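You operate a simulated robot arm through the tools that you are given. There is no shell and no other tool. Be economical: measure what you need, move in short steps, check, and stop when the job is done.

The job below is to be done with a simulated robot arm. You get a single attempt, and the scene is never put back.

JOB
Tip the two apples on the tipping tray into the tub and let the three in the chute down.
Fine: level the tipping tray and shut the gate again; don't bruise the chute's three.

It is judged by the outcome, as a careful person would: the job done as asked, and still so three seconds after it is handed in. It fails if anything else is knocked over, pushed out of place, dropped, spilled or broken.

ROBOT AND FRAMES
A 7-joint arm with a two-finger parallel gripper, fixed in place. Base frame: the origin is at the foot of the arm, x ahead of it, y to its left, z up; the work surface is at about z = -73. Readings come in mm, degrees, newtons and seconds.
With the tool pointing down near the work surface it reaches from about 160 to 580 mm from the base axis. Its first joint turns from -66.0 to 66.0 degrees. Payload 2.5 kg.
The TCP is the grasp point between the finger pads, 23 mm short of the fingertips. In the tool frame z runs along the fingers and y along their closing line. Largest opening 94 mm; finger width 38, thickness 10; the body of the gripper, 54 by 96 mm, starts 39 mm behind the TCP.
Orientation is that of the tool frame in the base frame, as a unit quaternion [w, x, y, z]. With the fingers straight down and closing along the base's y, the tool's x points along the base's -x, its y along +y and its z along -z.

CONTROLS
- The arm moves only by the tool step_arm. Its argument "plan" is a list of rows, each an object of numbers (a shift or turn left out is 0, a gripper value left out holds the last): "ax", "ay", "az": the turn, a rotation vector about the tool's x, y, z in units of 180 degrees (1.0 is 180 degrees); "dx", "dy", "dz": the shift along the tool's x, y, z in units of 250 mm (1.0 is 250 mm); "fingers": the finger opening in mm, from 0 to 94. In form: [{"ax": .., "ay": .., "az": .., "dx": .., "dy": .., "dz": .., "fingers": ..}, ...]. A call has 1 to 12 rows; each row is the pose to reach, as a shift and turn from the pose commanded when the call began, along the tool's axes at that moment. A call with a number of a shift or a turn outside -1 to 1 is refused whole. Each row takes 0.2 s and may step no farther than 50 mm and 8.6 degrees from the row before; otherwise, or with a gripper value out of range, the whole call is refused. A pose out of reach is approached as far as the arm can. The call stops where the force on the tool passes 90 N (or 10 N more than at its start, if that is more) or the arm is blocked; 0.2 s more then pass. Each finger travels about 108 mm/s and halts on what it meets, pressing with about 30 N; the grip force reading is that of the motor and also rises with nothing between the fingers. The clock runs only during rows and for 0.2 s after the last one: add rows that repeat a pose to give the fingers time. It gives the time, the measured TCP pose, the force on the tool (base axes), the opening and the grip force at its end, in the units of the frame above (readings bear some noise), with the torque about the TCP (base axes, N m) and any sound that the robot's microphone picked up.
- Cameras (640 x 400 px; columns grow to the right, rows downward): "scene" is fixed at [103.2, -399.7, 541.4]; the picture's right is [0.91, -0.41, 0.00], its down [-0.24, -0.55, -0.80] and it looks along [0.32, 0.73, -0.60] (base axes); focal length 343 px, centre (320, 200). "wrist" rides on the gripper at [86, 16, -75] in the tool frame; the picture's right is [-0.18, 0.98, 0.00], its down [-0.58, -0.11, -0.81] and it looks along [-0.79, -0.15, 0.59] (tool axes); focal length 243 px, centre (320, 200). There is no depth. A picture from a camera that has moved, and an enlarged one, comes with that camera's place and axes in the base frame and with its lens.
- snapshot(camera): a new picture of that camera. It takes no simulated time.
- zoom(camera, box): a new picture of the part [left, top, right, bottom] of that camera's present view, enlarged. It takes no simulated time.
- close_job(): hands the job in; it is judged then, once.

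Work in short steps. Places have to be worked out from the pictures, the camera data and where the tool is seen: move nearer, look again, correct. Check each grasp and each placing, and mend what went wrong. You have 120 turns and 84 pictures in all, those below and enlarged ones among them. Open the gripper and draw the arm clear of the work before you hand the job in, unless the task says otherwise; then end with one line.

The tools are called after ">>>" as name(argument=value, ...) on one line, values as JSON. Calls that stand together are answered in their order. step_arm: Moves the arm, as the interface text tells. Its arguments: {"type":"object","properties":{"plan":{"type":"array","items":{"type":"object","properties":{"ax":{"type":"number"},"ay":{"type":"number"},"az":{"type":"number"},"dx":{"type":"number"},"dy":{"type":"number"},"dz":{"type":"number"},"fingers":{"type":"number"}}}}},"required":["plan"]} The other tools are called the same way: snapshot (camera) takes a picture; zoom (camera, box) takes an enlarged picture of a part of a camera's view; close_job () hands the job in.

At the start:

```text
time_s: 0.0
position: [383.6, 115.7, 257.2]
tool_rot: [0.0, 0.001, 1.0, 0.0]
force: [0.1, -0.6, -0.2]
wrist_torque: [-0.02, -0.02, -0.01]
grip_width: 94.0
gripper_force: 0.0
```

scene: 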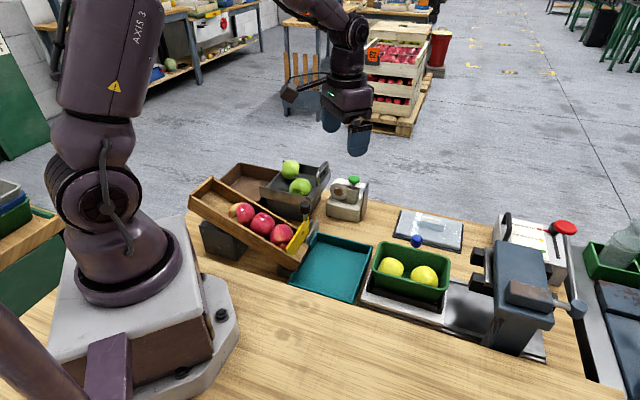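
wrist: 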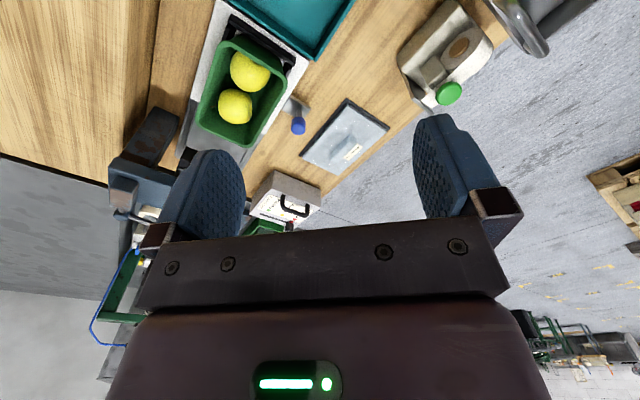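

I start by looking closely at the chute, the tipping tray and the tub.

>>> zoom(camera="scene", box=[180, 140, 380, 310])

>>> zoom(camera="scene", box=[340, 190, 600, 370])

```text
2.35 times, centred on (280, 225) of scene
camera zoom: at [103.2, -399.7, 541.4], right [0.91, -0.41, 0.0], down [-0.24, -0.55, -0.8], along [0.32, 0.73, -0.6], focal length 806 px, centre (414, 141)
```

zoom: 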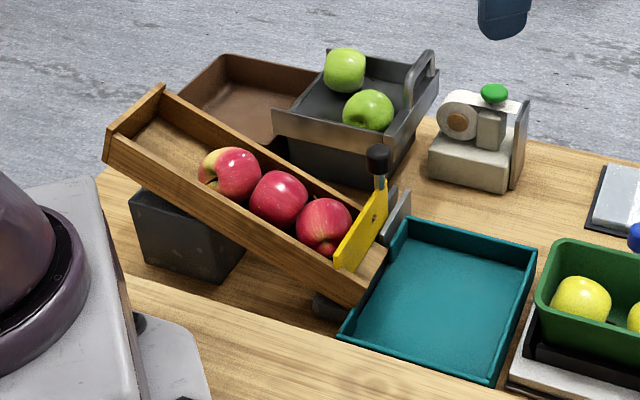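

```text
2.22 times, centred on (470, 280) of scene
camera zoom: at [103.2, -399.7, 541.4], right [0.91, -0.41, 0.0], down [-0.24, -0.55, -0.8], along [0.32, 0.73, -0.6], focal length 761 px, centre (-13, 22)
```

zoom: 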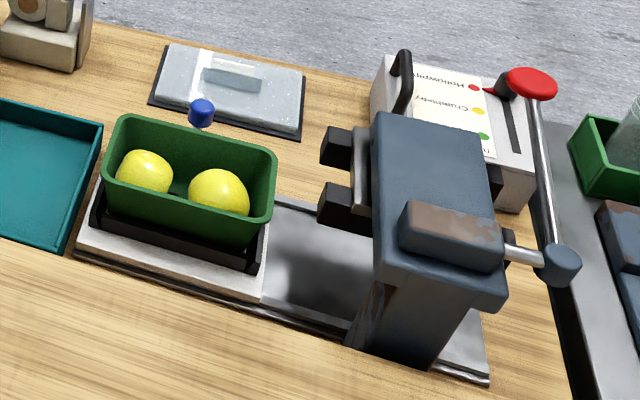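

The layout sits about 45° to the base; I turn the wrist camera towards the chute and the tipping tray for a second viewpoint.

>>> step_arm(plan=[{"dx": 0.03, "dy": 0.05, "dz": -0.03, "az": -0.0417}, {"dx": 0.06, "dy": 0.1, "dz": -0.06, "az": -0.0833}, {"dx": 0.09, "dy": 0.15, "dz": -0.09, "az": -0.125}, {"dx": 0.12, "dy": 0.2, "dz": -0.12, "az": -0.1667}, {"dx": 0.15, "dy": 0.25, "dz": -0.15, "az": -0.2083}, {"dx": 0.176, "dy": 0.296, "dz": -0.172, "az": -0.25}])

>>> snapshot(camera="wrist")

```text
time_s: 1.4
position: [338.0, 190.0, 301.1]
tool_rot: [-0.001, -0.385, 0.923, 0.0]
force: [0.0, 0.9, -0.4]
wrist_torque: [0.02, -0.02, -0.02]
grip_width: 94.0
gripper_force: 0.0
```

```text
79 pictures are left
camera wrist: at [267.3, 139.5, 374.4], right [-0.57, 0.82, 0.0], down [0.49, 0.34, 0.81], along [0.66, 0.46, -0.59], focal length 243 px, centre (320, 200)
```

wrist: 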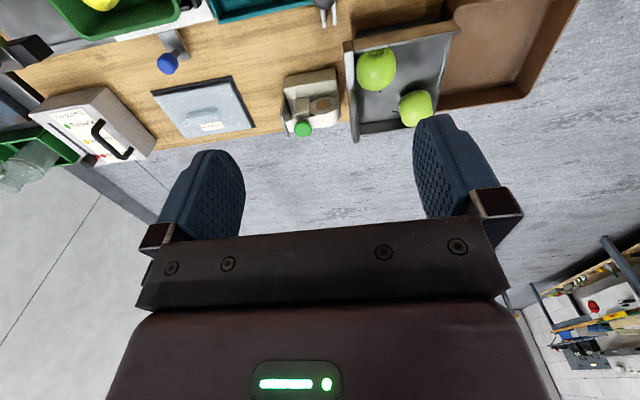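

The camera must look further left and from further back; I turn another 45° and shift.

>>> step_arm(plan=[{"dx": 0.04, "dy": -0.006, "dz": -0.013, "az": -0.0417}, {"dx": 0.08, "dy": -0.012, "dz": -0.026, "az": -0.0833}, {"dx": 0.12, "dy": -0.018, "dz": -0.039, "az": -0.125}, {"dx": 0.16, "dy": -0.024, "dz": -0.052, "az": -0.1667}, {"dx": 0.2, "dy": -0.03, "dz": -0.065, "az": -0.2083}, {"dx": 0.249, "dy": -0.034, "dz": -0.076, "az": -0.25}])

>>> snapshot(camera="wrist")

>>> snapshot(camera="scene")

```text
time_s: 2.8
position: [302.0, 139.0, 320.2]
tool_rot: [0.0, 0.708, -0.706, 0.0]
force: [-0.4, 0.9, 0.1]
wrist_torque: [-0.01, 0.04, 0.03]
grip_width: 94.1
gripper_force: 0.2
```

```text
78 pictures are left
camera wrist: at [286.4, 52.4, 393.6], right [-0.98, 0.18, 0.0], down [0.11, 0.58, 0.81], along [0.15, 0.79, -0.59], focal length 243 px, centre (320, 200)
```

wrist: 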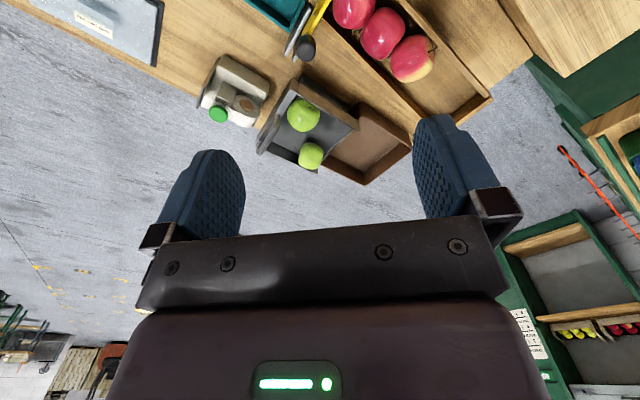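

```text
77 pictures are left
```

scene: 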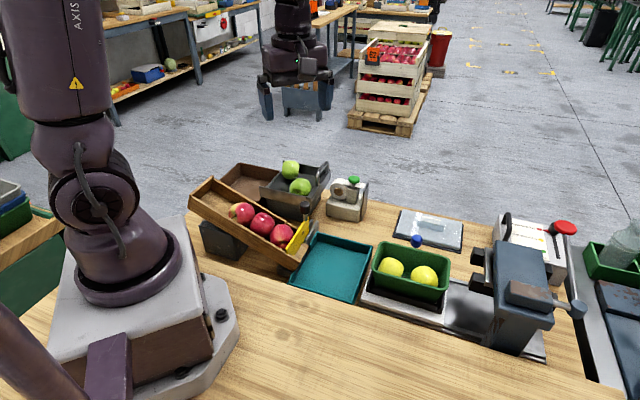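

Good parallax view; I enlarge the wrist view and the scene view for measurements.

>>> zoom(camera="wrist", box=[230, 0, 430, 190])

>>> zoom(camera="scene", box=[250, 150, 350, 220])

>>> zoom(camera="scene", box=[260, 190, 350, 280])

```text
2.11 times, centred on (330, 95) of wrist
camera zoom: at [286.4, 52.4, 393.6], right [-0.98, 0.18, 0.0], down [0.11, 0.58, 0.81], along [0.15, 0.79, -0.59], focal length 511 px, centre (299, 421)
```

zoom: 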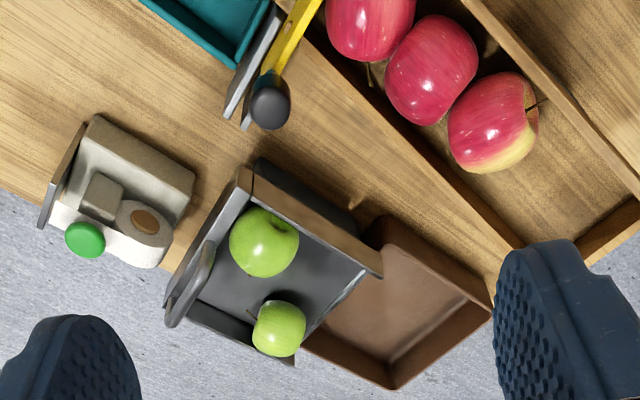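

```text
5.71 times, centred on (300, 185) of scene
camera zoom: at [103.2, -399.7, 541.4], right [0.91, -0.41, 0.0], down [-0.24, -0.55, -0.8], along [0.32, 0.73, -0.6], focal length 1958 px, centre (434, 286)
```

zoom: 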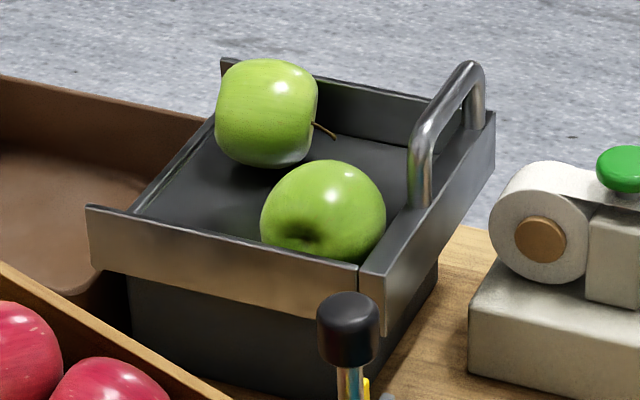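

```text
4.44 times, centred on (305, 235) of scene
camera zoom: at [103.2, -399.7, 541.4], right [0.91, -0.41, 0.0], down [-0.24, -0.55, -0.8], along [0.32, 0.73, -0.6], focal length 1523 px, centre (387, 44)
```

zoom: 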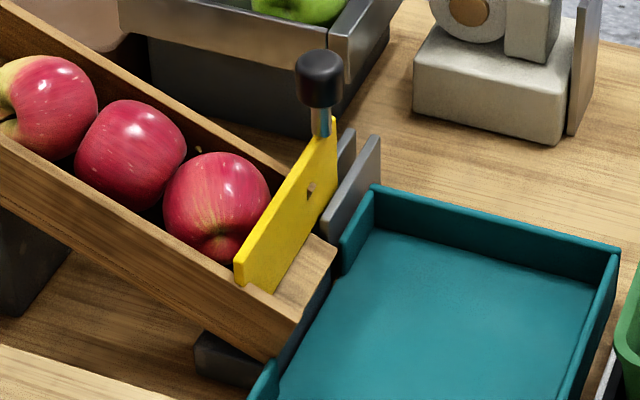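

Estimates: tipping handle bar centre ≈ (409, 276, 89) running along about (0.68, 0.73); gate knob ≈ (327, 188, 48). I look at the gate from the downhill side to learn how it works.

>>> step_arm(plan=[{"dx": 0.004, "dy": -0.045, "dz": 0.1, "az": -0.0417}, {"dx": 0.009, "dy": -0.09, "dz": 0.2, "az": -0.0833}, {"dx": 0.014, "dy": -0.136, "dz": 0.3, "az": -0.125}, {"dx": 0.018, "dy": -0.18, "dz": 0.4, "az": -0.1667}, {"dx": 0.023, "dy": -0.226, "dz": 0.53, "az": -0.2083}, {"dx": 0.028, "dy": -0.272, "dz": 0.66, "az": -0.25}])

>>> snapshot(camera="wrist")

```text
time_s: 4.2
position: [369.9, 132.4, 152.8]
tool_rot: [0.0, 0.924, -0.382, 0.001]
force: [-0.1, 0.7, 0.4]
wrist_torque: [-0.01, -0.01, 0.0]
grip_width: 94.2
gripper_force: 0.1
```

```text
73 pictures are left
camera wrist: at [419.8, 59.1, 227.7], right [-0.82, -0.57, 0.0], down [-0.34, 0.49, 0.81], along [-0.46, 0.66, -0.59], focal length 243 px, centre (320, 200)
```

wrist: 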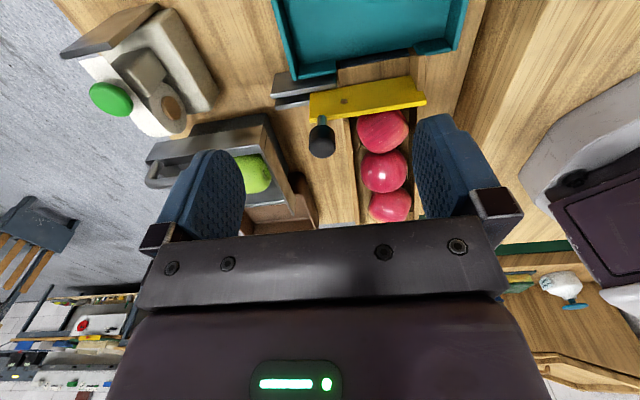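

>>> zoom(camera="wrist", box=[260, 50, 440, 170])

```text
3.33 times, centred on (350, 110) of wrist
camera zoom: at [419.8, 59.1, 227.7], right [-0.82, -0.57, 0.0], down [-0.34, 0.49, 0.81], along [-0.46, 0.66, -0.59], focal length 809 px, centre (220, 500)
```

zoom: 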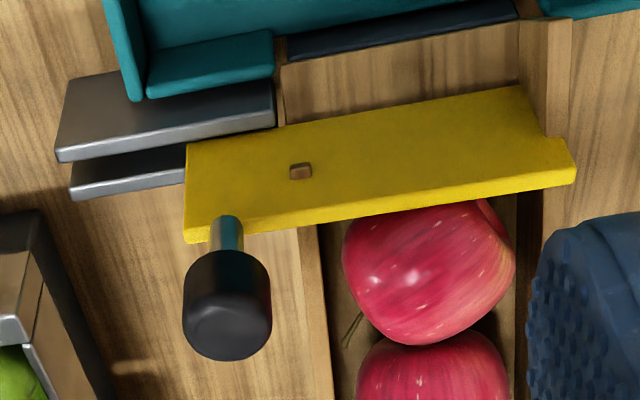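

The gate is a plate pinned near the far wall with a knob on its far end, and guide plates beyond. First the tipping tray: I check its handle in this view.

>>> zoom(camera="wrist", box=[130, 90, 340, 240])

```text
2.67 times, centred on (235, 165) of wrist
camera zoom: at [419.8, 59.1, 227.7], right [-0.82, -0.57, 0.0], down [-0.34, 0.49, 0.81], along [-0.46, 0.66, -0.59], focal length 647 px, centre (547, 293)
```

zoom: 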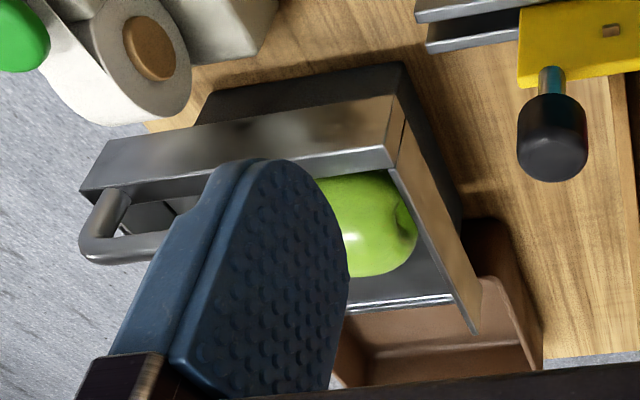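

I turn back to 45° above the handle to measure it between the fingers.

>>> step_arm(plan=[{"dz": -0.07, "az": 0.0417}, {"dz": -0.14, "az": 0.0833}, {"dx": -0.03, "dy": -0.05, "dz": -0.19, "az": 0.125}, {"dx": -0.06, "dy": -0.09, "dz": -0.19, "az": 0.1667}, {"dx": -0.09, "dy": -0.14, "dz": -0.19, "az": 0.2083}, {"dx": -0.12, "dy": -0.19, "dz": -0.19, "az": 0.25}, {"dx": -0.15, "dy": -0.24, "dz": -0.19, "az": 0.2917}, {"dx": -0.18, "dy": -0.29, "dz": -0.19, "az": 0.3333}, {"dx": -0.21, "dy": -0.33, "dz": -0.19, "az": 0.375}, {"dx": -0.235, "dy": -0.37, "dz": -0.19, "az": 0.4167}, {"dx": -0.25, "dy": -0.4, "dz": -0.19, "az": 0.4583}, {"dx": -0.263, "dy": -0.433, "dz": -0.19, "az": 0.5}])

>>> snapshot(camera="wrist")

>>> snapshot(camera="scene")

```text
time_s: 6.8
position: [399.4, 255.1, 201.8]
tool_rot: [0.0, -0.382, 0.924, 0.0]
force: [0.4, -0.9, -0.2]
wrist_torque: [0.01, 0.0, -0.04]
grip_width: 93.9
gripper_force: 0.1
```

```text
70 pictures are left
camera wrist: at [328.3, 205.3, 275.7], right [-0.56, 0.83, 0.0], down [0.49, 0.33, 0.81], along [0.67, 0.45, -0.59], focal length 243 px, centre (320, 200)
```

wrist: 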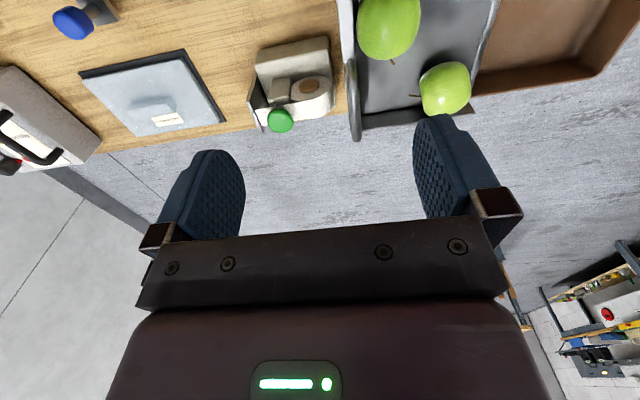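

```text
69 pictures are left
```

scene: 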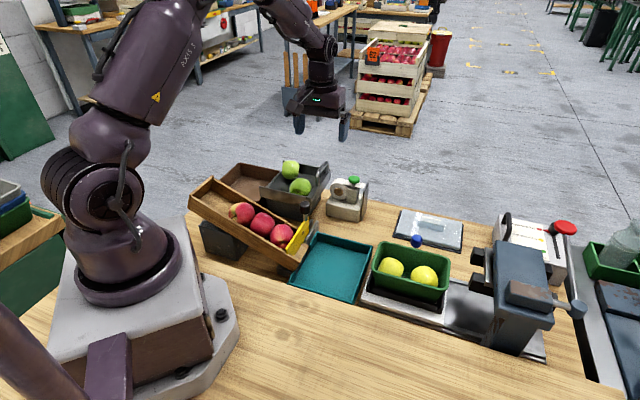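

>>> zoom(camera="wrist", box=[290, 20, 490, 150])

```text
3.08 times, centred on (390, 85) of wrist
camera zoom: at [328.3, 205.3, 275.7], right [-0.56, 0.83, 0.0], down [0.49, 0.33, 0.81], along [0.67, 0.45, -0.59], focal length 746 px, centre (105, 554)
```

zoom: 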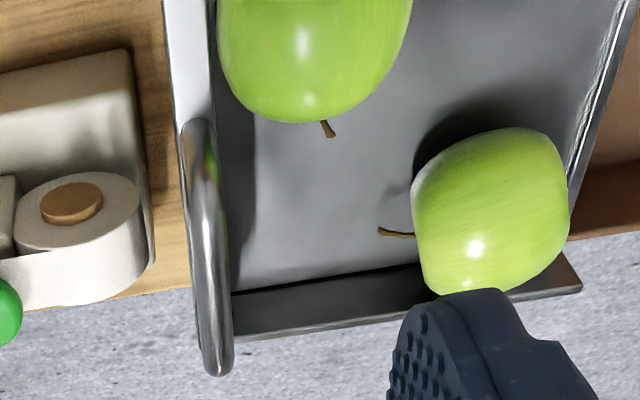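

Bar centre is now about (413, 299, 75), direction 45°. I narrow the fingers to 40 mm, go above it and check.

>>> step_arm(plan=[{"dx": -0.05, "dy": 0.03, "dz": 0.0, "fingers": 40}, {"dx": -0.11, "dy": 0.06, "dz": 0.05}, {"dx": -0.163, "dy": 0.084, "dz": 0.1}, {"dx": -0.163, "dy": 0.084, "dz": 0.2}, {"dx": -0.163, "dy": 0.084, "dz": 0.28}, {"dx": -0.163, "dy": 0.084, "dz": 0.32}])

>>> zoom(camera="wrist", box=[220, 50, 460, 220])

>>> zoom(camera="scene", box=[240, 110, 380, 220])

```text
time_s: 8.2
position: [413.5, 299.3, 121.3]
tool_rot: [-0.001, -0.384, 0.924, 0.001]
force: [0.2, 0.5, 0.2]
wrist_torque: [0.02, 0.0, -0.01]
grip_width: 39.8
gripper_force: 0.0
```

```text
2.35 times, centred on (340, 135) of wrist
camera zoom: at [341.8, 248.7, 195.3], right [-0.57, 0.82, 0.0], down [0.49, 0.33, 0.81], along [0.67, 0.46, -0.59], focal length 571 px, centre (273, 353)
```

zoom: 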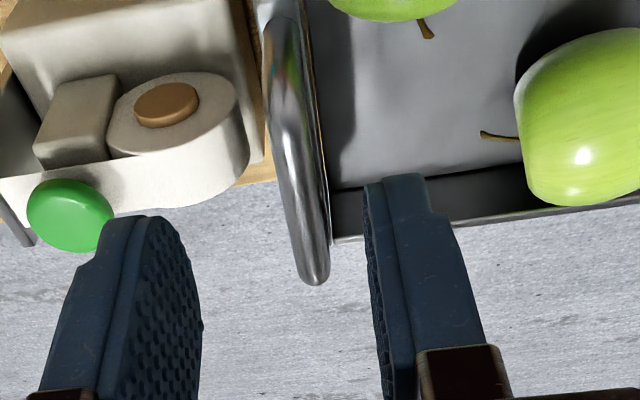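

```text
3.64 times, centred on (310, 165) of scene
camera zoom: at [103.2, -399.7, 541.4], right [0.91, -0.41, 0.0], down [-0.24, -0.55, -0.8], along [0.32, 0.73, -0.6], focal length 1246 px, centre (356, 327)
```

zoom: 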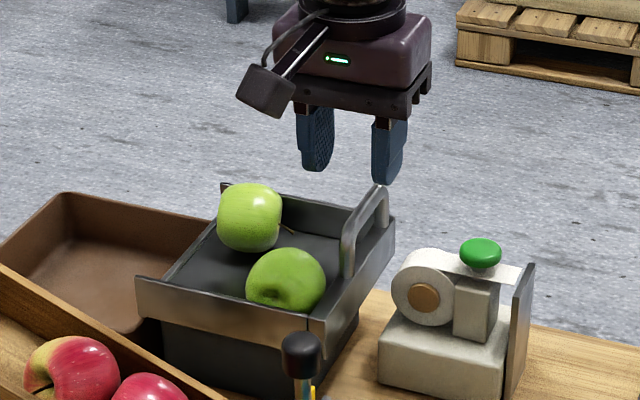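

The bar sits about 7 mm to tool +y of centre; I correct that and descend to put the bar between the fingertips.

>>> step_arm(plan=[{"dy": 0.028, "dz": 0.03}, {"dy": 0.028, "dz": 0.07}, {"dy": 0.028, "dz": 0.11}, {"dy": 0.028, "dz": 0.14}])

>>> zoom(camera="wrist", box=[220, 80, 460, 250])

>>> zoom(camera="scene", box=[270, 130, 360, 200])

```text
time_s: 9.2
position: [407.9, 303.2, 87.5]
tool_rot: [0.0, -0.383, 0.924, 0.0]
force: [-0.4, -0.4, 0.4]
wrist_torque: [0.04, 0.0, 0.05]
grip_width: 40.4
gripper_force: 0.1
```

```text
2.35 times, centred on (340, 165) of wrist
camera zoom: at [336.8, 253.5, 161.0], right [-0.57, 0.82, 0.0], down [0.49, 0.33, 0.81], along [0.67, 0.46, -0.59], focal length 571 px, centre (273, 282)
```

zoom: 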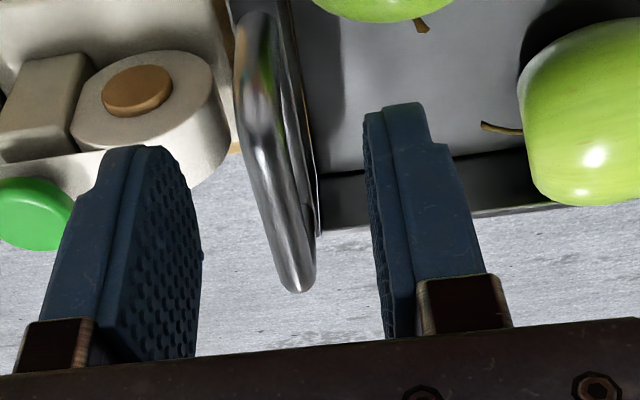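

```text
5.71 times, centred on (315, 165) of scene
camera zoom: at [103.2, -399.7, 541.4], right [0.91, -0.41, 0.0], down [-0.24, -0.55, -0.8], along [0.32, 0.73, -0.6], focal length 1958 px, centre (349, 400)
```

zoom: 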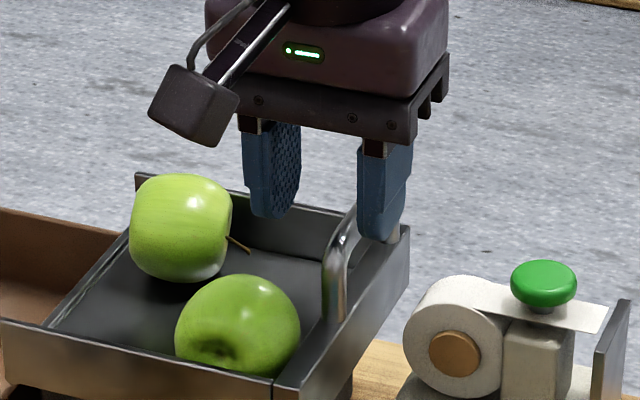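

The bar lies about 12 mm below the TCP, centred in both directions. I lower 5 mm and close on it.

>>> step_arm(plan=[{"dz": 0.02, "fingers": 40}, {"dz": 0.02, "fingers": 25}, {"dz": 0.02, "fingers": 12}, {"dz": 0.02, "fingers": 0}, {"dz": 0.02, "fingers": 0}, {"dz": 0.02, "fingers": 0}])

>>> zoom(camera="wrist", box=[220, 80, 460, 250])

```text
time_s: 10.6
position: [408.0, 303.7, 81.2]
tool_rot: [0.001, -0.383, 0.924, 0.0]
force: [-0.8, -0.2, -0.8]
wrist_torque: [0.01, 0.03, 0.01]
grip_width: 0.2
gripper_force: 29.8
```

```text
2.35 times, centred on (340, 165) of wrist
camera zoom: at [337.1, 253.3, 155.9], right [-0.57, 0.82, 0.0], down [0.49, 0.33, 0.81], along [0.67, 0.46, -0.59], focal length 571 px, centre (273, 282)
```

zoom: 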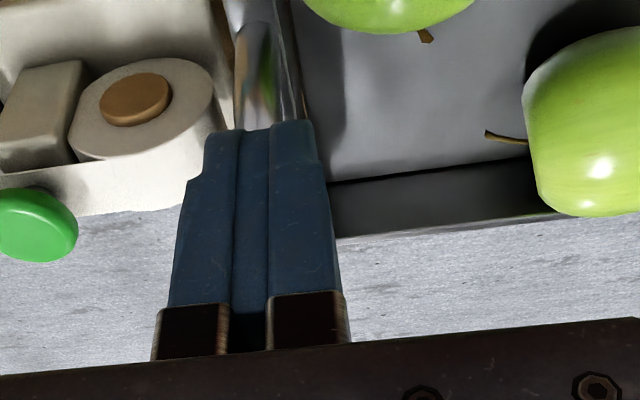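

The fingers closed on nothing: the bar must be lower. I compare fingertips and bar in the scene view.

>>> zoom(camera="scene", box=[290, 130, 350, 200])

```text
5.71 times, centred on (320, 165) of scene
camera zoom: at [103.2, -399.7, 541.4], right [0.91, -0.41, 0.0], down [-0.24, -0.55, -0.8], along [0.32, 0.73, -0.6], focal length 1958 px, centre (320, 400)
```

zoom: 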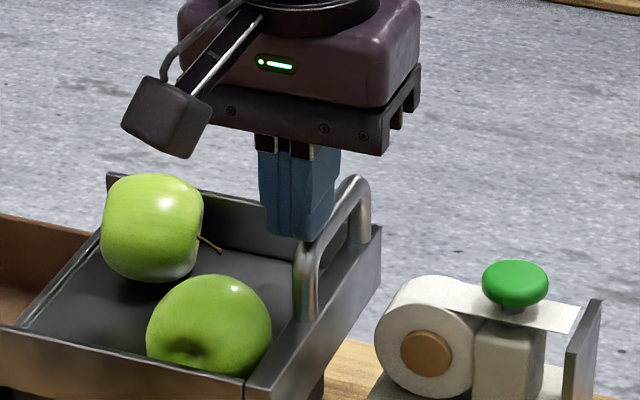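

The bar is lower (z ≈ 58), just under the closed tips, and centred ~15 mm further out. I open, shift outwards and descend to z ≈ 68.

>>> step_arm(plan=[{"dz": -0.02, "fingers": 20}, {"dz": -0.02, "fingers": 40}, {"dx": -0.03, "dz": -0.02, "fingers": 40}, {"dx": -0.06, "dz": 0.0}, {"dx": -0.06, "dz": 0.03}, {"dx": -0.06, "dz": 0.055}])

>>> zoom(camera="wrist", box=[220, 80, 460, 250])

>>> zoom(camera="scene", box=[290, 130, 350, 200])

```text
time_s: 12.0
position: [418.6, 312.8, 66.6]
tool_rot: [0.0, -0.384, 0.923, -0.001]
force: [0.1, -0.5, -0.5]
wrist_torque: [0.02, 0.02, -0.02]
grip_width: 40.1
gripper_force: 0.0
```

```text
2.35 times, centred on (340, 165) of wrist
camera zoom: at [347.4, 264.1, 141.5], right [-0.57, 0.82, 0.0], down [0.49, 0.33, 0.81], along [0.67, 0.46, -0.59], focal length 571 px, centre (273, 282)
```

zoom: 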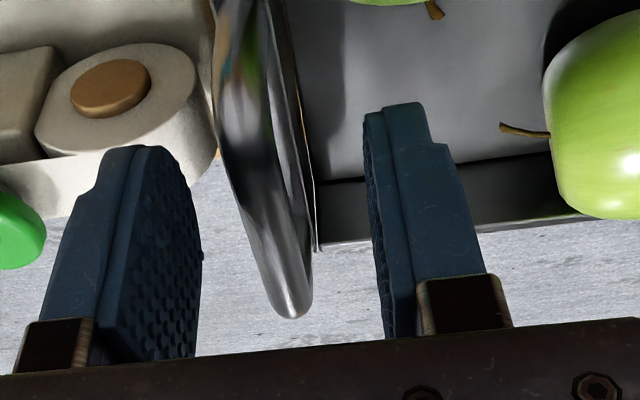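

```text
5.71 times, centred on (320, 165) of scene
camera zoom: at [103.2, -399.7, 541.4], right [0.91, -0.41, 0.0], down [-0.24, -0.55, -0.8], along [0.32, 0.73, -0.6], focal length 1958 px, centre (320, 400)
```

zoom: 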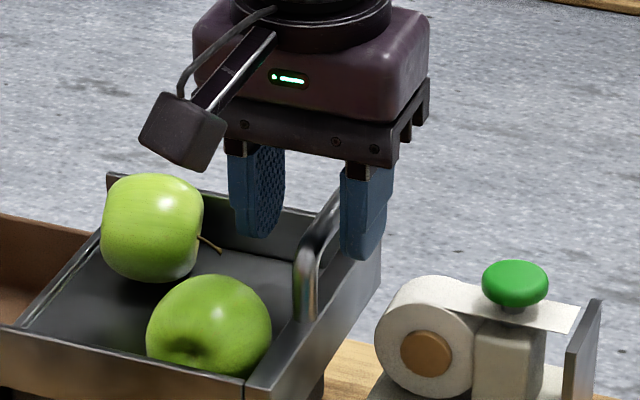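

The bar passes between the fingers on their midline; I close.

>>> step_arm(plan=[{"dz": 0.015, "fingers": 30}, {"dz": 0.02, "fingers": 15}, {"dz": 0.02, "fingers": 5}, {"dz": 0.02, "fingers": 0}, {"dz": 0.02, "fingers": 0}, {"dz": 0.02, "fingers": 0}])

>>> zoom(camera="scene", box=[290, 130, 350, 200])

```text
time_s: 13.4
position: [421.5, 311.5, 64.1]
tool_rot: [0.002, -0.382, 0.924, -0.003]
force: [16.1, -16.8, 9.8]
wrist_torque: [-0.62, 0.19, 0.3]
grip_width: 11.3
gripper_force: 45.2
```

```text
5.71 times, centred on (320, 165) of scene
camera zoom: at [103.1, -399.7, 541.4], right [0.91, -0.41, 0.0], down [-0.24, -0.55, -0.8], along [0.32, 0.73, -0.6], focal length 1958 px, centre (320, 400)
```

zoom: 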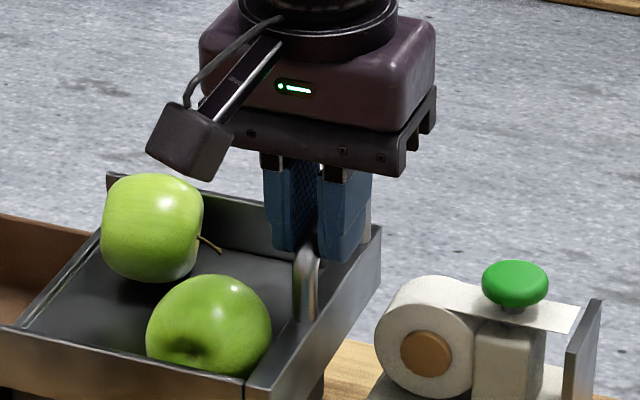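

Bar gripped (11 mm). I relieve the side load and start lifting along an estimated arc (pivot ~135 mm towards the tub), 8° first, and read the forces.

>>> step_arm(plan=[{"dy": -0.012, "dz": -0.008, "fingers": 0}, {"dy": -0.005, "dz": -0.027, "ax": 0.0111}, {"dy": 0.003, "dz": -0.045, "ax": 0.0222}, {"dy": 0.012, "dz": -0.063, "ax": 0.0333}, {"dy": 0.021, "dz": -0.081, "ax": 0.0444}, {"dy": 0.021, "dz": -0.081, "ax": 0.0444}])

>>> zoom(camera="scene", box=[210, 110, 370, 230])

```text
time_s: 14.8
position: [414.0, 320.3, 81.9]
tool_rot: [0.025, -0.384, 0.921, -0.062]
force: [-3.4, 14.2, -8.1]
wrist_torque: [-0.27, 0.73, -0.52]
grip_width: 11.9
gripper_force: 45.5
```

```text
3.33 times, centred on (290, 170) of scene
camera zoom: at [103.2, -399.6, 541.4], right [0.91, -0.41, 0.0], down [-0.24, -0.55, -0.8], along [0.32, 0.73, -0.6], focal length 1142 px, centre (420, 300)
```

zoom: 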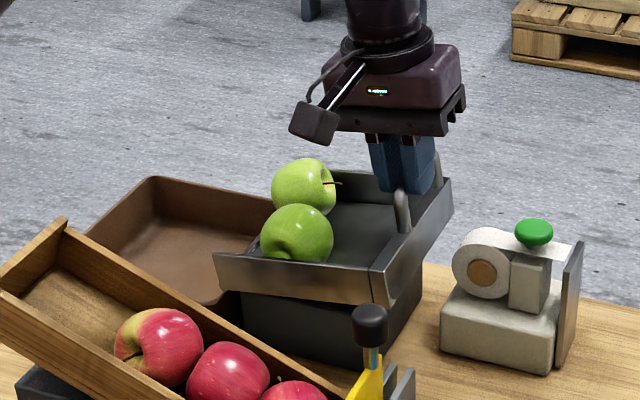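

The tray tips well and the apples start shifting. I continue another 16° with a slightly corrected pivot.

>>> step_arm(plan=[{"dy": 0.017, "dz": -0.018, "ax": 0.0111}, {"dy": 0.026, "dz": -0.036, "ax": 0.0222}, {"dy": 0.036, "dz": -0.053, "ax": 0.0333}, {"dy": 0.046, "dz": -0.07, "ax": 0.0444}, {"dy": 0.058, "dz": -0.087, "ax": 0.0556}, {"dy": 0.069, "dz": -0.103, "ax": 0.0667}, {"dy": 0.082, "dz": -0.119, "ax": 0.0778}, {"dy": 0.094, "dz": -0.134, "ax": 0.0889}])

>>> zoom(camera="scene", box=[210, 110, 370, 230])

```text
time_s: 16.6
position: [391.8, 341.9, 111.5]
tool_rot: [0.078, -0.376, 0.905, -0.186]
force: [-8.8, 24.5, -24.8]
wrist_torque: [0.44, 0.67, -1.07]
grip_width: 11.9
gripper_force: 45.3
```

```text
3.33 times, centred on (290, 170) of scene
camera zoom: at [103.3, -399.6, 541.4], right [0.91, -0.41, 0.0], down [-0.25, -0.55, -0.8], along [0.32, 0.73, -0.6], focal length 1142 px, centre (420, 300)
```

zoom: 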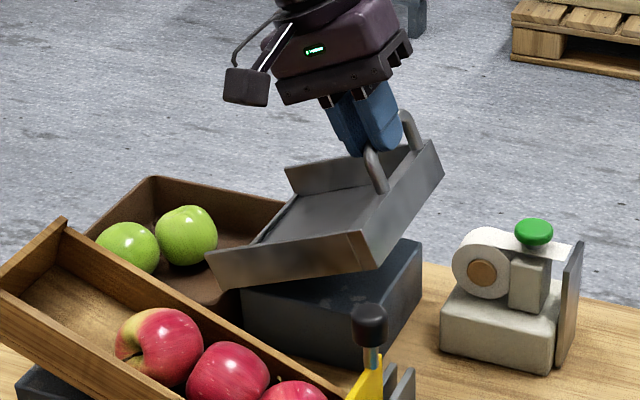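

Both green apples are in the tub. I fit the pivot from the readings (≈114 mm in, 58 mm below the bar) and lower the tray back along that arc.

>>> step_arm(plan=[{"dy": -0.002, "dz": 0.023, "ax": -0.0111}, {"dy": -0.004, "dz": 0.046, "ax": -0.0222}, {"dy": -0.013, "dz": 0.066, "ax": -0.0333}, {"dy": -0.022, "dz": 0.087, "ax": -0.0444}, {"dy": -0.03, "dz": 0.108, "ax": -0.0561}, {"dy": -0.037, "dz": 0.129, "ax": -0.0678}, {"dy": -0.043, "dz": 0.15, "ax": -0.0792}, {"dy": -0.048, "dz": 0.172, "ax": -0.0906}, {"dy": -0.052, "dz": 0.194, "ax": -0.1017}, {"dy": -0.056, "dz": 0.216, "ax": -0.1128}])

>>> zoom(camera="scene", box=[210, 110, 370, 230])

```text
time_s: 18.8
position: [419.3, 313.4, 69.2]
tool_rot: [0.01, -0.383, 0.923, -0.029]
force: [-10.5, 14.3, -6.9]
wrist_torque: [0.15, 0.72, -0.88]
grip_width: 11.8
gripper_force: 45.1
```

```text
3.33 times, centred on (290, 170) of scene
camera zoom: at [103.2, -399.7, 541.4], right [0.91, -0.41, 0.0], down [-0.24, -0.55, -0.8], along [0.32, 0.73, -0.6], focal length 1142 px, centre (420, 300)
```

zoom: 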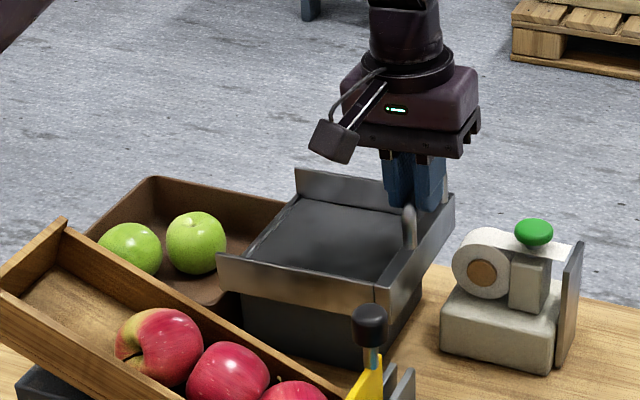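

Almost seated; I lower the last ~8 mm until it rests on its block.

>>> step_arm(plan=[{"dy": 0.001, "dz": 0.01, "ax": -0.007}, {"dy": 0.002, "dz": 0.02, "ax": -0.014}, {"dy": 0.002, "dz": 0.03, "ax": -0.0205}, {"dy": 0.002, "dz": 0.034, "ax": -0.0205}])

>>> zoom(camera="scene", box=[210, 110, 370, 230])

```text
time_s: 19.8
position: [421.1, 310.9, 62.8]
tool_rot: [0.0, -0.383, 0.924, -0.002]
force: [-19.7, -14.5, 33.0]
wrist_torque: [-0.44, 0.71, -0.11]
grip_width: 11.6
gripper_force: 44.9
```

```text
3.33 times, centred on (290, 170) of scene
camera zoom: at [103.0, -399.8, 541.3], right [0.91, -0.41, 0.0], down [-0.24, -0.55, -0.8], along [0.32, 0.73, -0.6], focal length 1142 px, centre (420, 300)
```

zoom: 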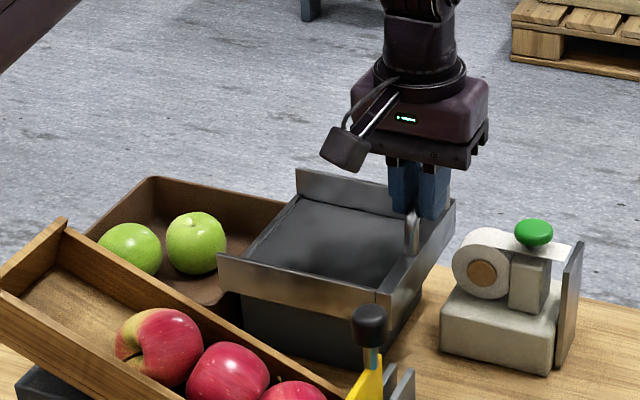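

Seated (33 N upward reaction, tray level). I ease off, open and lift clear.

>>> step_arm(plan=[{"dz": -0.01}, {"dz": -0.01, "fingers": 20}, {"dz": -0.01, "fingers": 40}, {"dz": -0.01, "fingers": 44}, {"dz": -0.06}, {"dz": -0.16}, {"dz": -0.3}, {"dz": -0.44}])

>>> zoom(camera="scene", box=[180, 130, 380, 260])

>>> snapshot(camera="wrist")

```text
time_s: 21.6
position: [420.3, 314.1, 172.6]
tool_rot: [0.001, -0.383, 0.924, 0.0]
force: [-0.7, -0.2, -0.2]
wrist_torque: [-0.01, -0.01, 0.01]
grip_width: 44.0
gripper_force: 0.2
```

```text
3.08 times, centred on (280, 195) of scene
camera zoom: at [103.2, -399.7, 541.4], right [0.91, -0.41, 0.0], down [-0.24, -0.55, -0.8], along [0.32, 0.73, -0.6], focal length 1054 px, centre (443, 215)
```

zoom: 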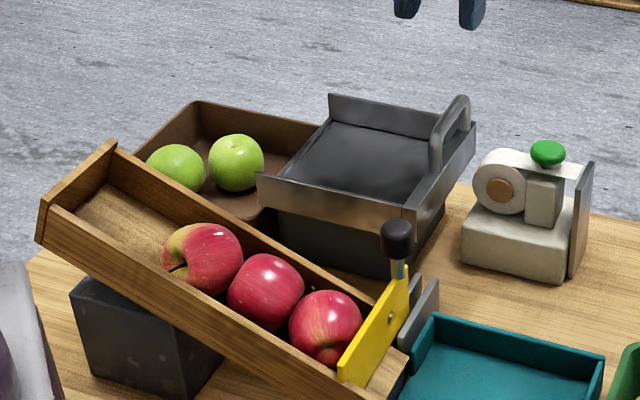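

```text
53 pictures are left
camera wrist: at [348.8, 263.6, 245.9], right [-0.57, 0.82, 0.0], down [0.49, 0.33, 0.81], along [0.66, 0.46, -0.59], focal length 243 px, centre (320, 200)
```

wrist: 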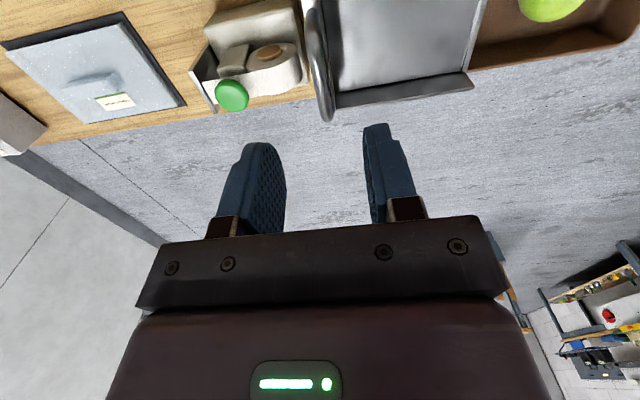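

Tray is level with the tub holding both apples. Now to the gate knob: I move above it (≈(328, 188)) at the same yaw and look.

>>> step_arm(plan=[{"dx": 0.12, "dy": -0.02, "fingers": 60}, {"dx": 0.25, "dy": -0.04}, {"dx": 0.38, "dy": -0.06}, {"dx": 0.5, "dy": -0.08}, {"dx": 0.617, "dy": -0.096}, {"dx": 0.617, "dy": -0.096, "dz": 0.08}, {"dx": 0.617, "dy": -0.096, "dz": 0.16}])

>>> snapshot(camera="wrist")

>>> zoom(camera="scene", box=[240, 150, 360, 270])

```text
time_s: 23.2
position: [328.3, 186.5, 130.2]
tool_rot: [0.001, -0.383, 0.924, 0.0]
force: [0.8, 0.6, 0.0]
wrist_torque: [0.0, 0.01, 0.01]
grip_width: 59.8
gripper_force: 0.0
```

```text
52 pictures are left
camera wrist: at [256.9, 137.0, 204.7], right [-0.57, 0.82, 0.0], down [0.49, 0.33, 0.81], along [0.67, 0.46, -0.59], focal length 243 px, centre (320, 200)
```

wrist: 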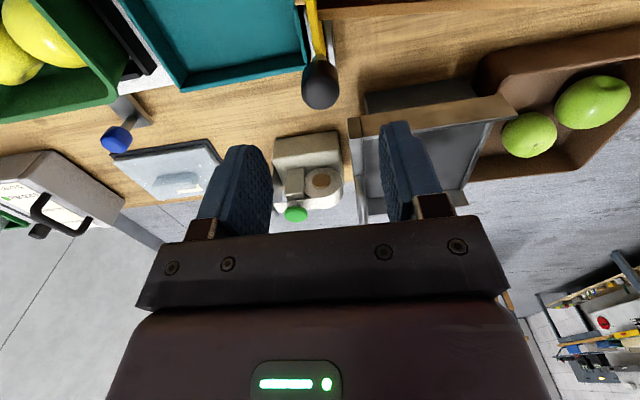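

```text
3.33 times, centred on (300, 210) of scene
camera zoom: at [103.2, -399.7, 541.4], right [0.91, -0.41, 0.0], down [-0.24, -0.55, -0.8], along [0.32, 0.73, -0.6], focal length 1142 px, centre (387, 167)
```

zoom: 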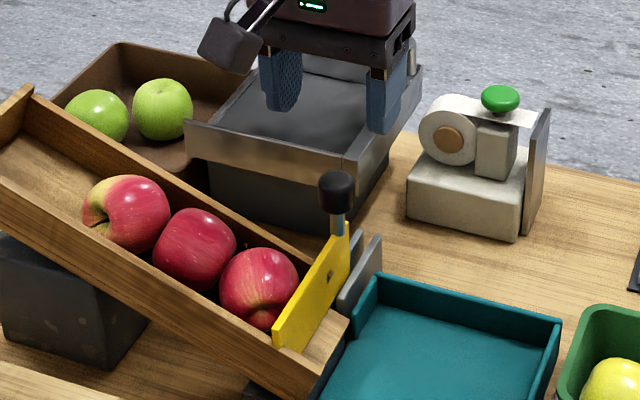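

The knob is centred between the fingers at z ≈ 45, within ~3 mm. I descend to z ≈ 62 with fingers at 50.

>>> step_arm(plan=[{"dy": 0.01, "dz": 0.08, "fingers": 50}, {"dy": 0.01, "dz": 0.16}, {"dy": 0.01, "dz": 0.23}, {"dy": 0.01, "dz": 0.272}])

>>> zoom(camera="wrist", box=[220, 50, 460, 220])

>>> zoom(camera="scene", box=[260, 170, 350, 250])

```text
time_s: 24.2
position: [326.0, 189.8, 63.6]
tool_rot: [0.0, -0.383, 0.924, 0.0]
force: [0.5, 0.1, 0.5]
wrist_torque: [0.02, 0.0, 0.01]
grip_width: 49.8
gripper_force: 0.1
```

```text
2.35 times, centred on (340, 135) of wrist
camera zoom: at [255.1, 138.9, 136.8], right [-0.57, 0.82, 0.0], down [0.49, 0.33, 0.81], along [0.67, 0.46, -0.59], focal length 571 px, centre (273, 353)
```

zoom: 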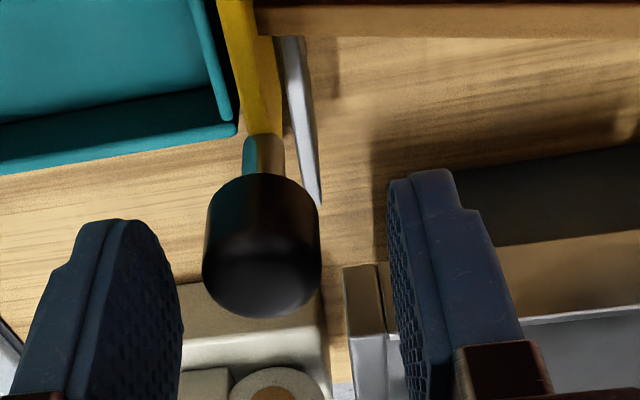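

```text
5.00 times, centred on (305, 210) of scene
camera zoom: at [103.2, -399.7, 541.4], right [0.91, -0.41, 0.0], down [-0.24, -0.55, -0.8], along [0.32, 0.73, -0.6], focal length 1713 px, centre (395, 150)
```

zoom: 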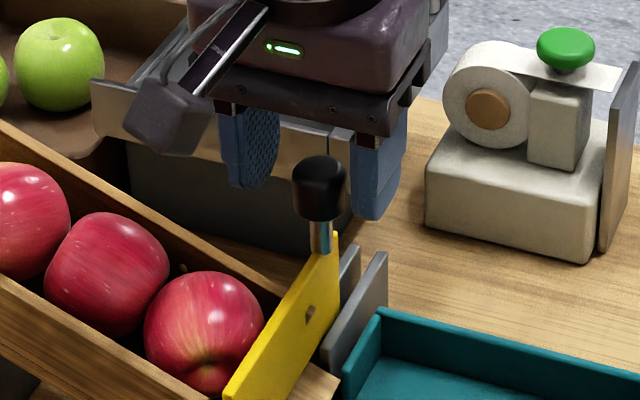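

The knob centre is ~20 mm below the TCP on the midline. I lower 8 mm and close on it.

>>> step_arm(plan=[{"dz": 0.016, "fingers": 50}, {"dz": 0.032, "fingers": 36}, {"dz": 0.036, "fingers": 26}, {"dz": 0.036, "fingers": 15}, {"dz": 0.036, "fingers": 15}, {"dz": 0.036, "fingers": 15}])

>>> zoom(camera="wrist", box=[220, 50, 460, 220])

>>> zoom(camera="scene", box=[260, 170, 350, 250])

```text
time_s: 25.6
position: [327.7, 187.3, 53.9]
tool_rot: [0.002, -0.382, 0.924, -0.002]
force: [15.0, -14.8, 4.3]
wrist_torque: [-0.24, -0.24, 0.0]
grip_width: 24.8
gripper_force: 45.1
```

```text
2.35 times, centred on (340, 135) of wrist
camera zoom: at [256.3, 137.6, 128.1], right [-0.56, 0.83, 0.0], down [0.49, 0.33, 0.81], along [0.67, 0.45, -0.59], focal length 571 px, centre (273, 353)
```

zoom: 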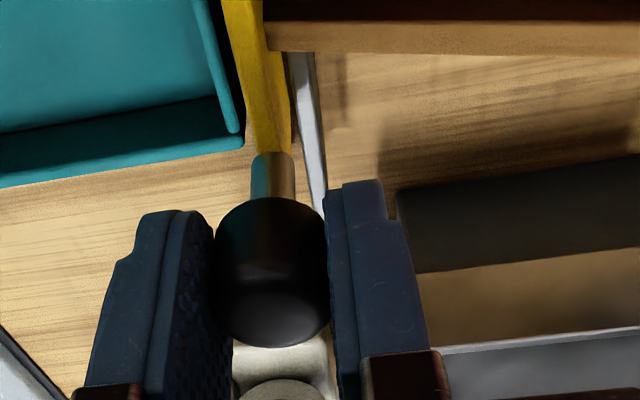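

```text
5.00 times, centred on (305, 210) of scene
camera zoom: at [103.1, -399.7, 541.4], right [0.91, -0.41, 0.0], down [-0.24, -0.55, -0.8], along [0.32, 0.73, -0.6], focal length 1713 px, centre (395, 150)
```

zoom: 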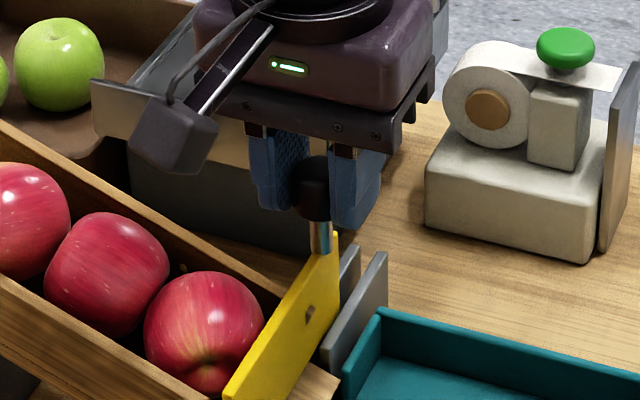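

Knob held (25 mm). I relieve the side load and test a 6 mm push in the far direction to learn the gate's motion.

>>> step_arm(plan=[{"dy": -0.012, "fingers": 15}, {"dy": -0.012, "dx": -0.012}, {"dy": -0.012, "dx": -0.024}])

>>> zoom(camera="scene", box=[260, 170, 350, 250])

```text
time_s: 26.4
position: [333.1, 190.8, 53.6]
tool_rot: [0.0, -0.383, 0.924, 0.0]
force: [3.1, -6.1, 15.9]
wrist_torque: [-0.34, 0.17, -0.05]
grip_width: 24.6
gripper_force: 44.8
```

```text
5.00 times, centred on (305, 210) of scene
camera zoom: at [103.1, -399.7, 541.4], right [0.91, -0.41, 0.0], down [-0.24, -0.55, -0.8], along [0.32, 0.73, -0.6], focal length 1713 px, centre (395, 150)
```

zoom: 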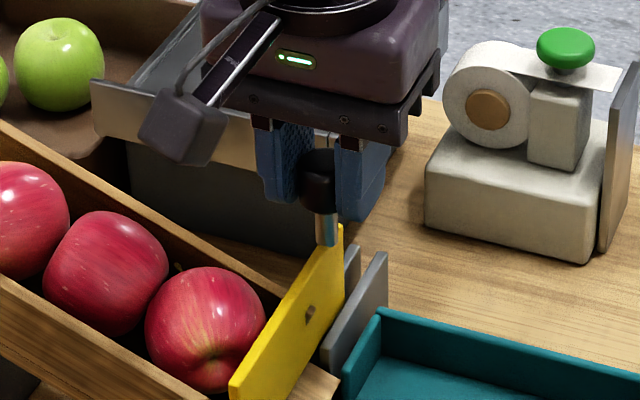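

The gate moved with me. I zoom closer to see whether it turns or slides.

>>> zoom(camera="scene", box=[295, 205, 345, 250])

>>> zoom(camera="wrist", box=[220, 0, 460, 150])

```text
8.89 times, centred on (320, 228) of scene
camera zoom: at [103.1, -399.7, 541.4], right [0.91, -0.41, 0.0], down [-0.24, -0.55, -0.8], along [0.32, 0.73, -0.6], focal length 3046 px, centre (320, -44)
```

zoom: 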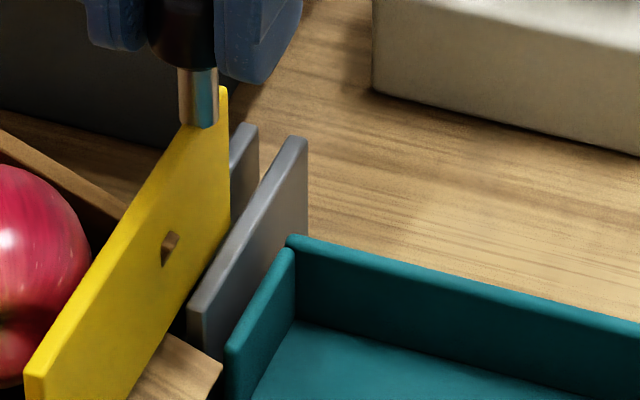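

```text
2.67 times, centred on (340, 75) of wrist
camera zoom: at [261.3, 141.4, 128.2], right [-0.57, 0.82, 0.0], down [0.49, 0.33, 0.81], along [0.66, 0.46, -0.59], focal length 647 px, centre (267, 533)
```

zoom: 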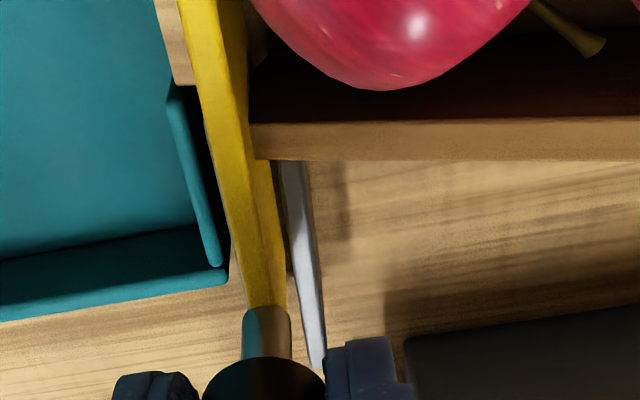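

Still ambiguous between turning and sliding; I push 10 mm further and watch the forces.

>>> step_arm(plan=[{"dx": -0.013}, {"dx": -0.026}, {"dx": -0.04}])

>>> zoom(camera="scene", box=[260, 185, 345, 265])

```text
time_s: 27.2
position: [339.0, 198.4, 53.9]
tool_rot: [0.0, -0.383, 0.924, 0.0]
force: [1.4, -1.9, 12.3]
wrist_torque: [-0.05, -0.08, 0.03]
grip_width: 24.9
gripper_force: 45.2
```

```text
5.00 times, centred on (302, 225) of scene
camera zoom: at [103.1, -399.7, 541.4], right [0.91, -0.41, 0.0], down [-0.24, -0.55, -0.8], along [0.32, 0.73, -0.6], focal length 1713 px, centre (408, 75)
```

zoom: 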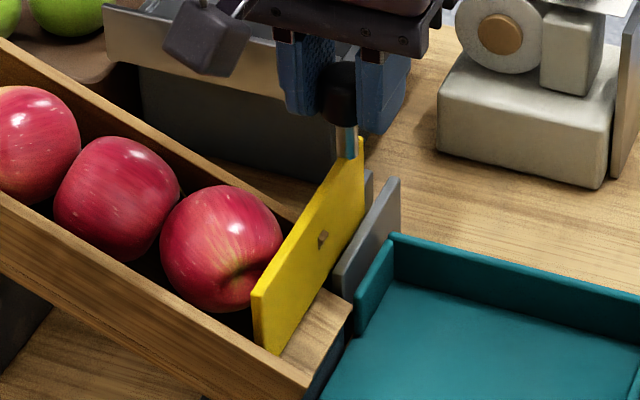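

It clearly slides sideways in the far direction. Before continuing I check clearance between my left finger and the tipping tray's end wall.

>>> snapshot(camera="wrist")

```text
42 pictures are left
camera wrist: at [268.4, 148.6, 128.2], right [-0.57, 0.82, 0.0], down [0.49, 0.33, 0.81], along [0.66, 0.46, -0.59], focal length 243 px, centre (320, 200)
```

wrist: 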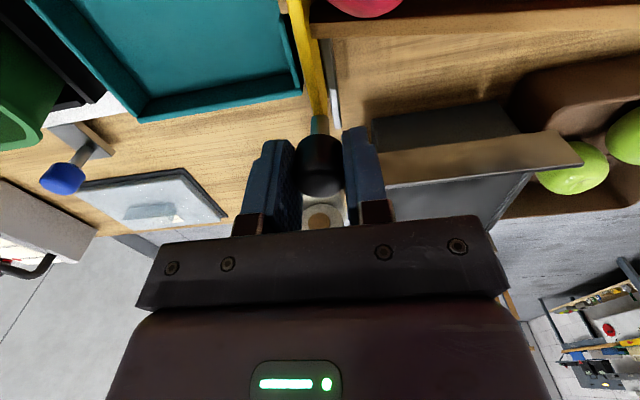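

The wall top (z ≈ 20) is below my fingertips (z ≈ 31), so it should clear. I slide on 28 mm gently and check.

>>> step_arm(plan=[{"dx": -0.025, "dz": -0.008}, {"dx": -0.05, "dz": -0.01}, {"dx": -0.08, "dz": -0.01}, {"dx": -0.112, "dz": -0.01}])

>>> zoom(camera="scene", box=[260, 165, 360, 265])

>>> snapshot(camera="wrist")

```text
time_s: 28.2
position: [358.2, 215.5, 53.2]
tool_rot: [-0.005, -0.382, 0.924, -0.001]
force: [3.3, -4.5, -40.5]
wrist_torque: [-0.07, -0.06, 0.0]
grip_width: 24.8
gripper_force: 44.7
```

```text
4.00 times, centred on (310, 215) of scene
camera zoom: at [103.3, -399.6, 541.4], right [0.91, -0.41, 0.0], down [-0.25, -0.55, -0.8], along [0.32, 0.73, -0.6], focal length 1370 px, centre (360, 140)
```

zoom: 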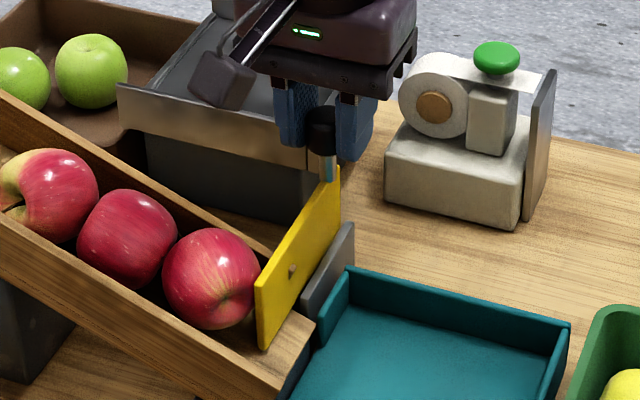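

```text
40 pictures are left
camera wrist: at [287.0, 167.2, 129.1], right [-0.57, 0.82, 0.0], down [0.49, 0.34, 0.8], along [0.66, 0.45, -0.6], focal length 243 px, centre (320, 200)
```

wrist: 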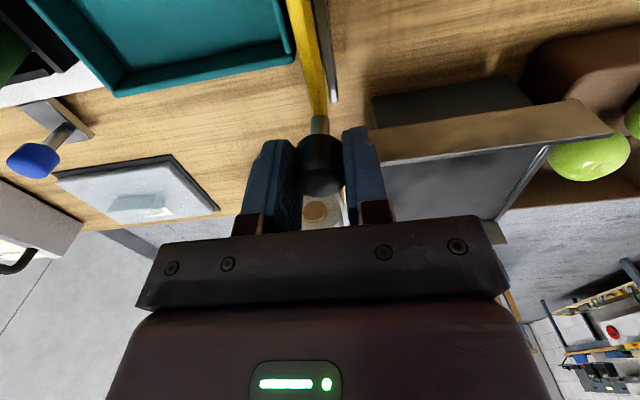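

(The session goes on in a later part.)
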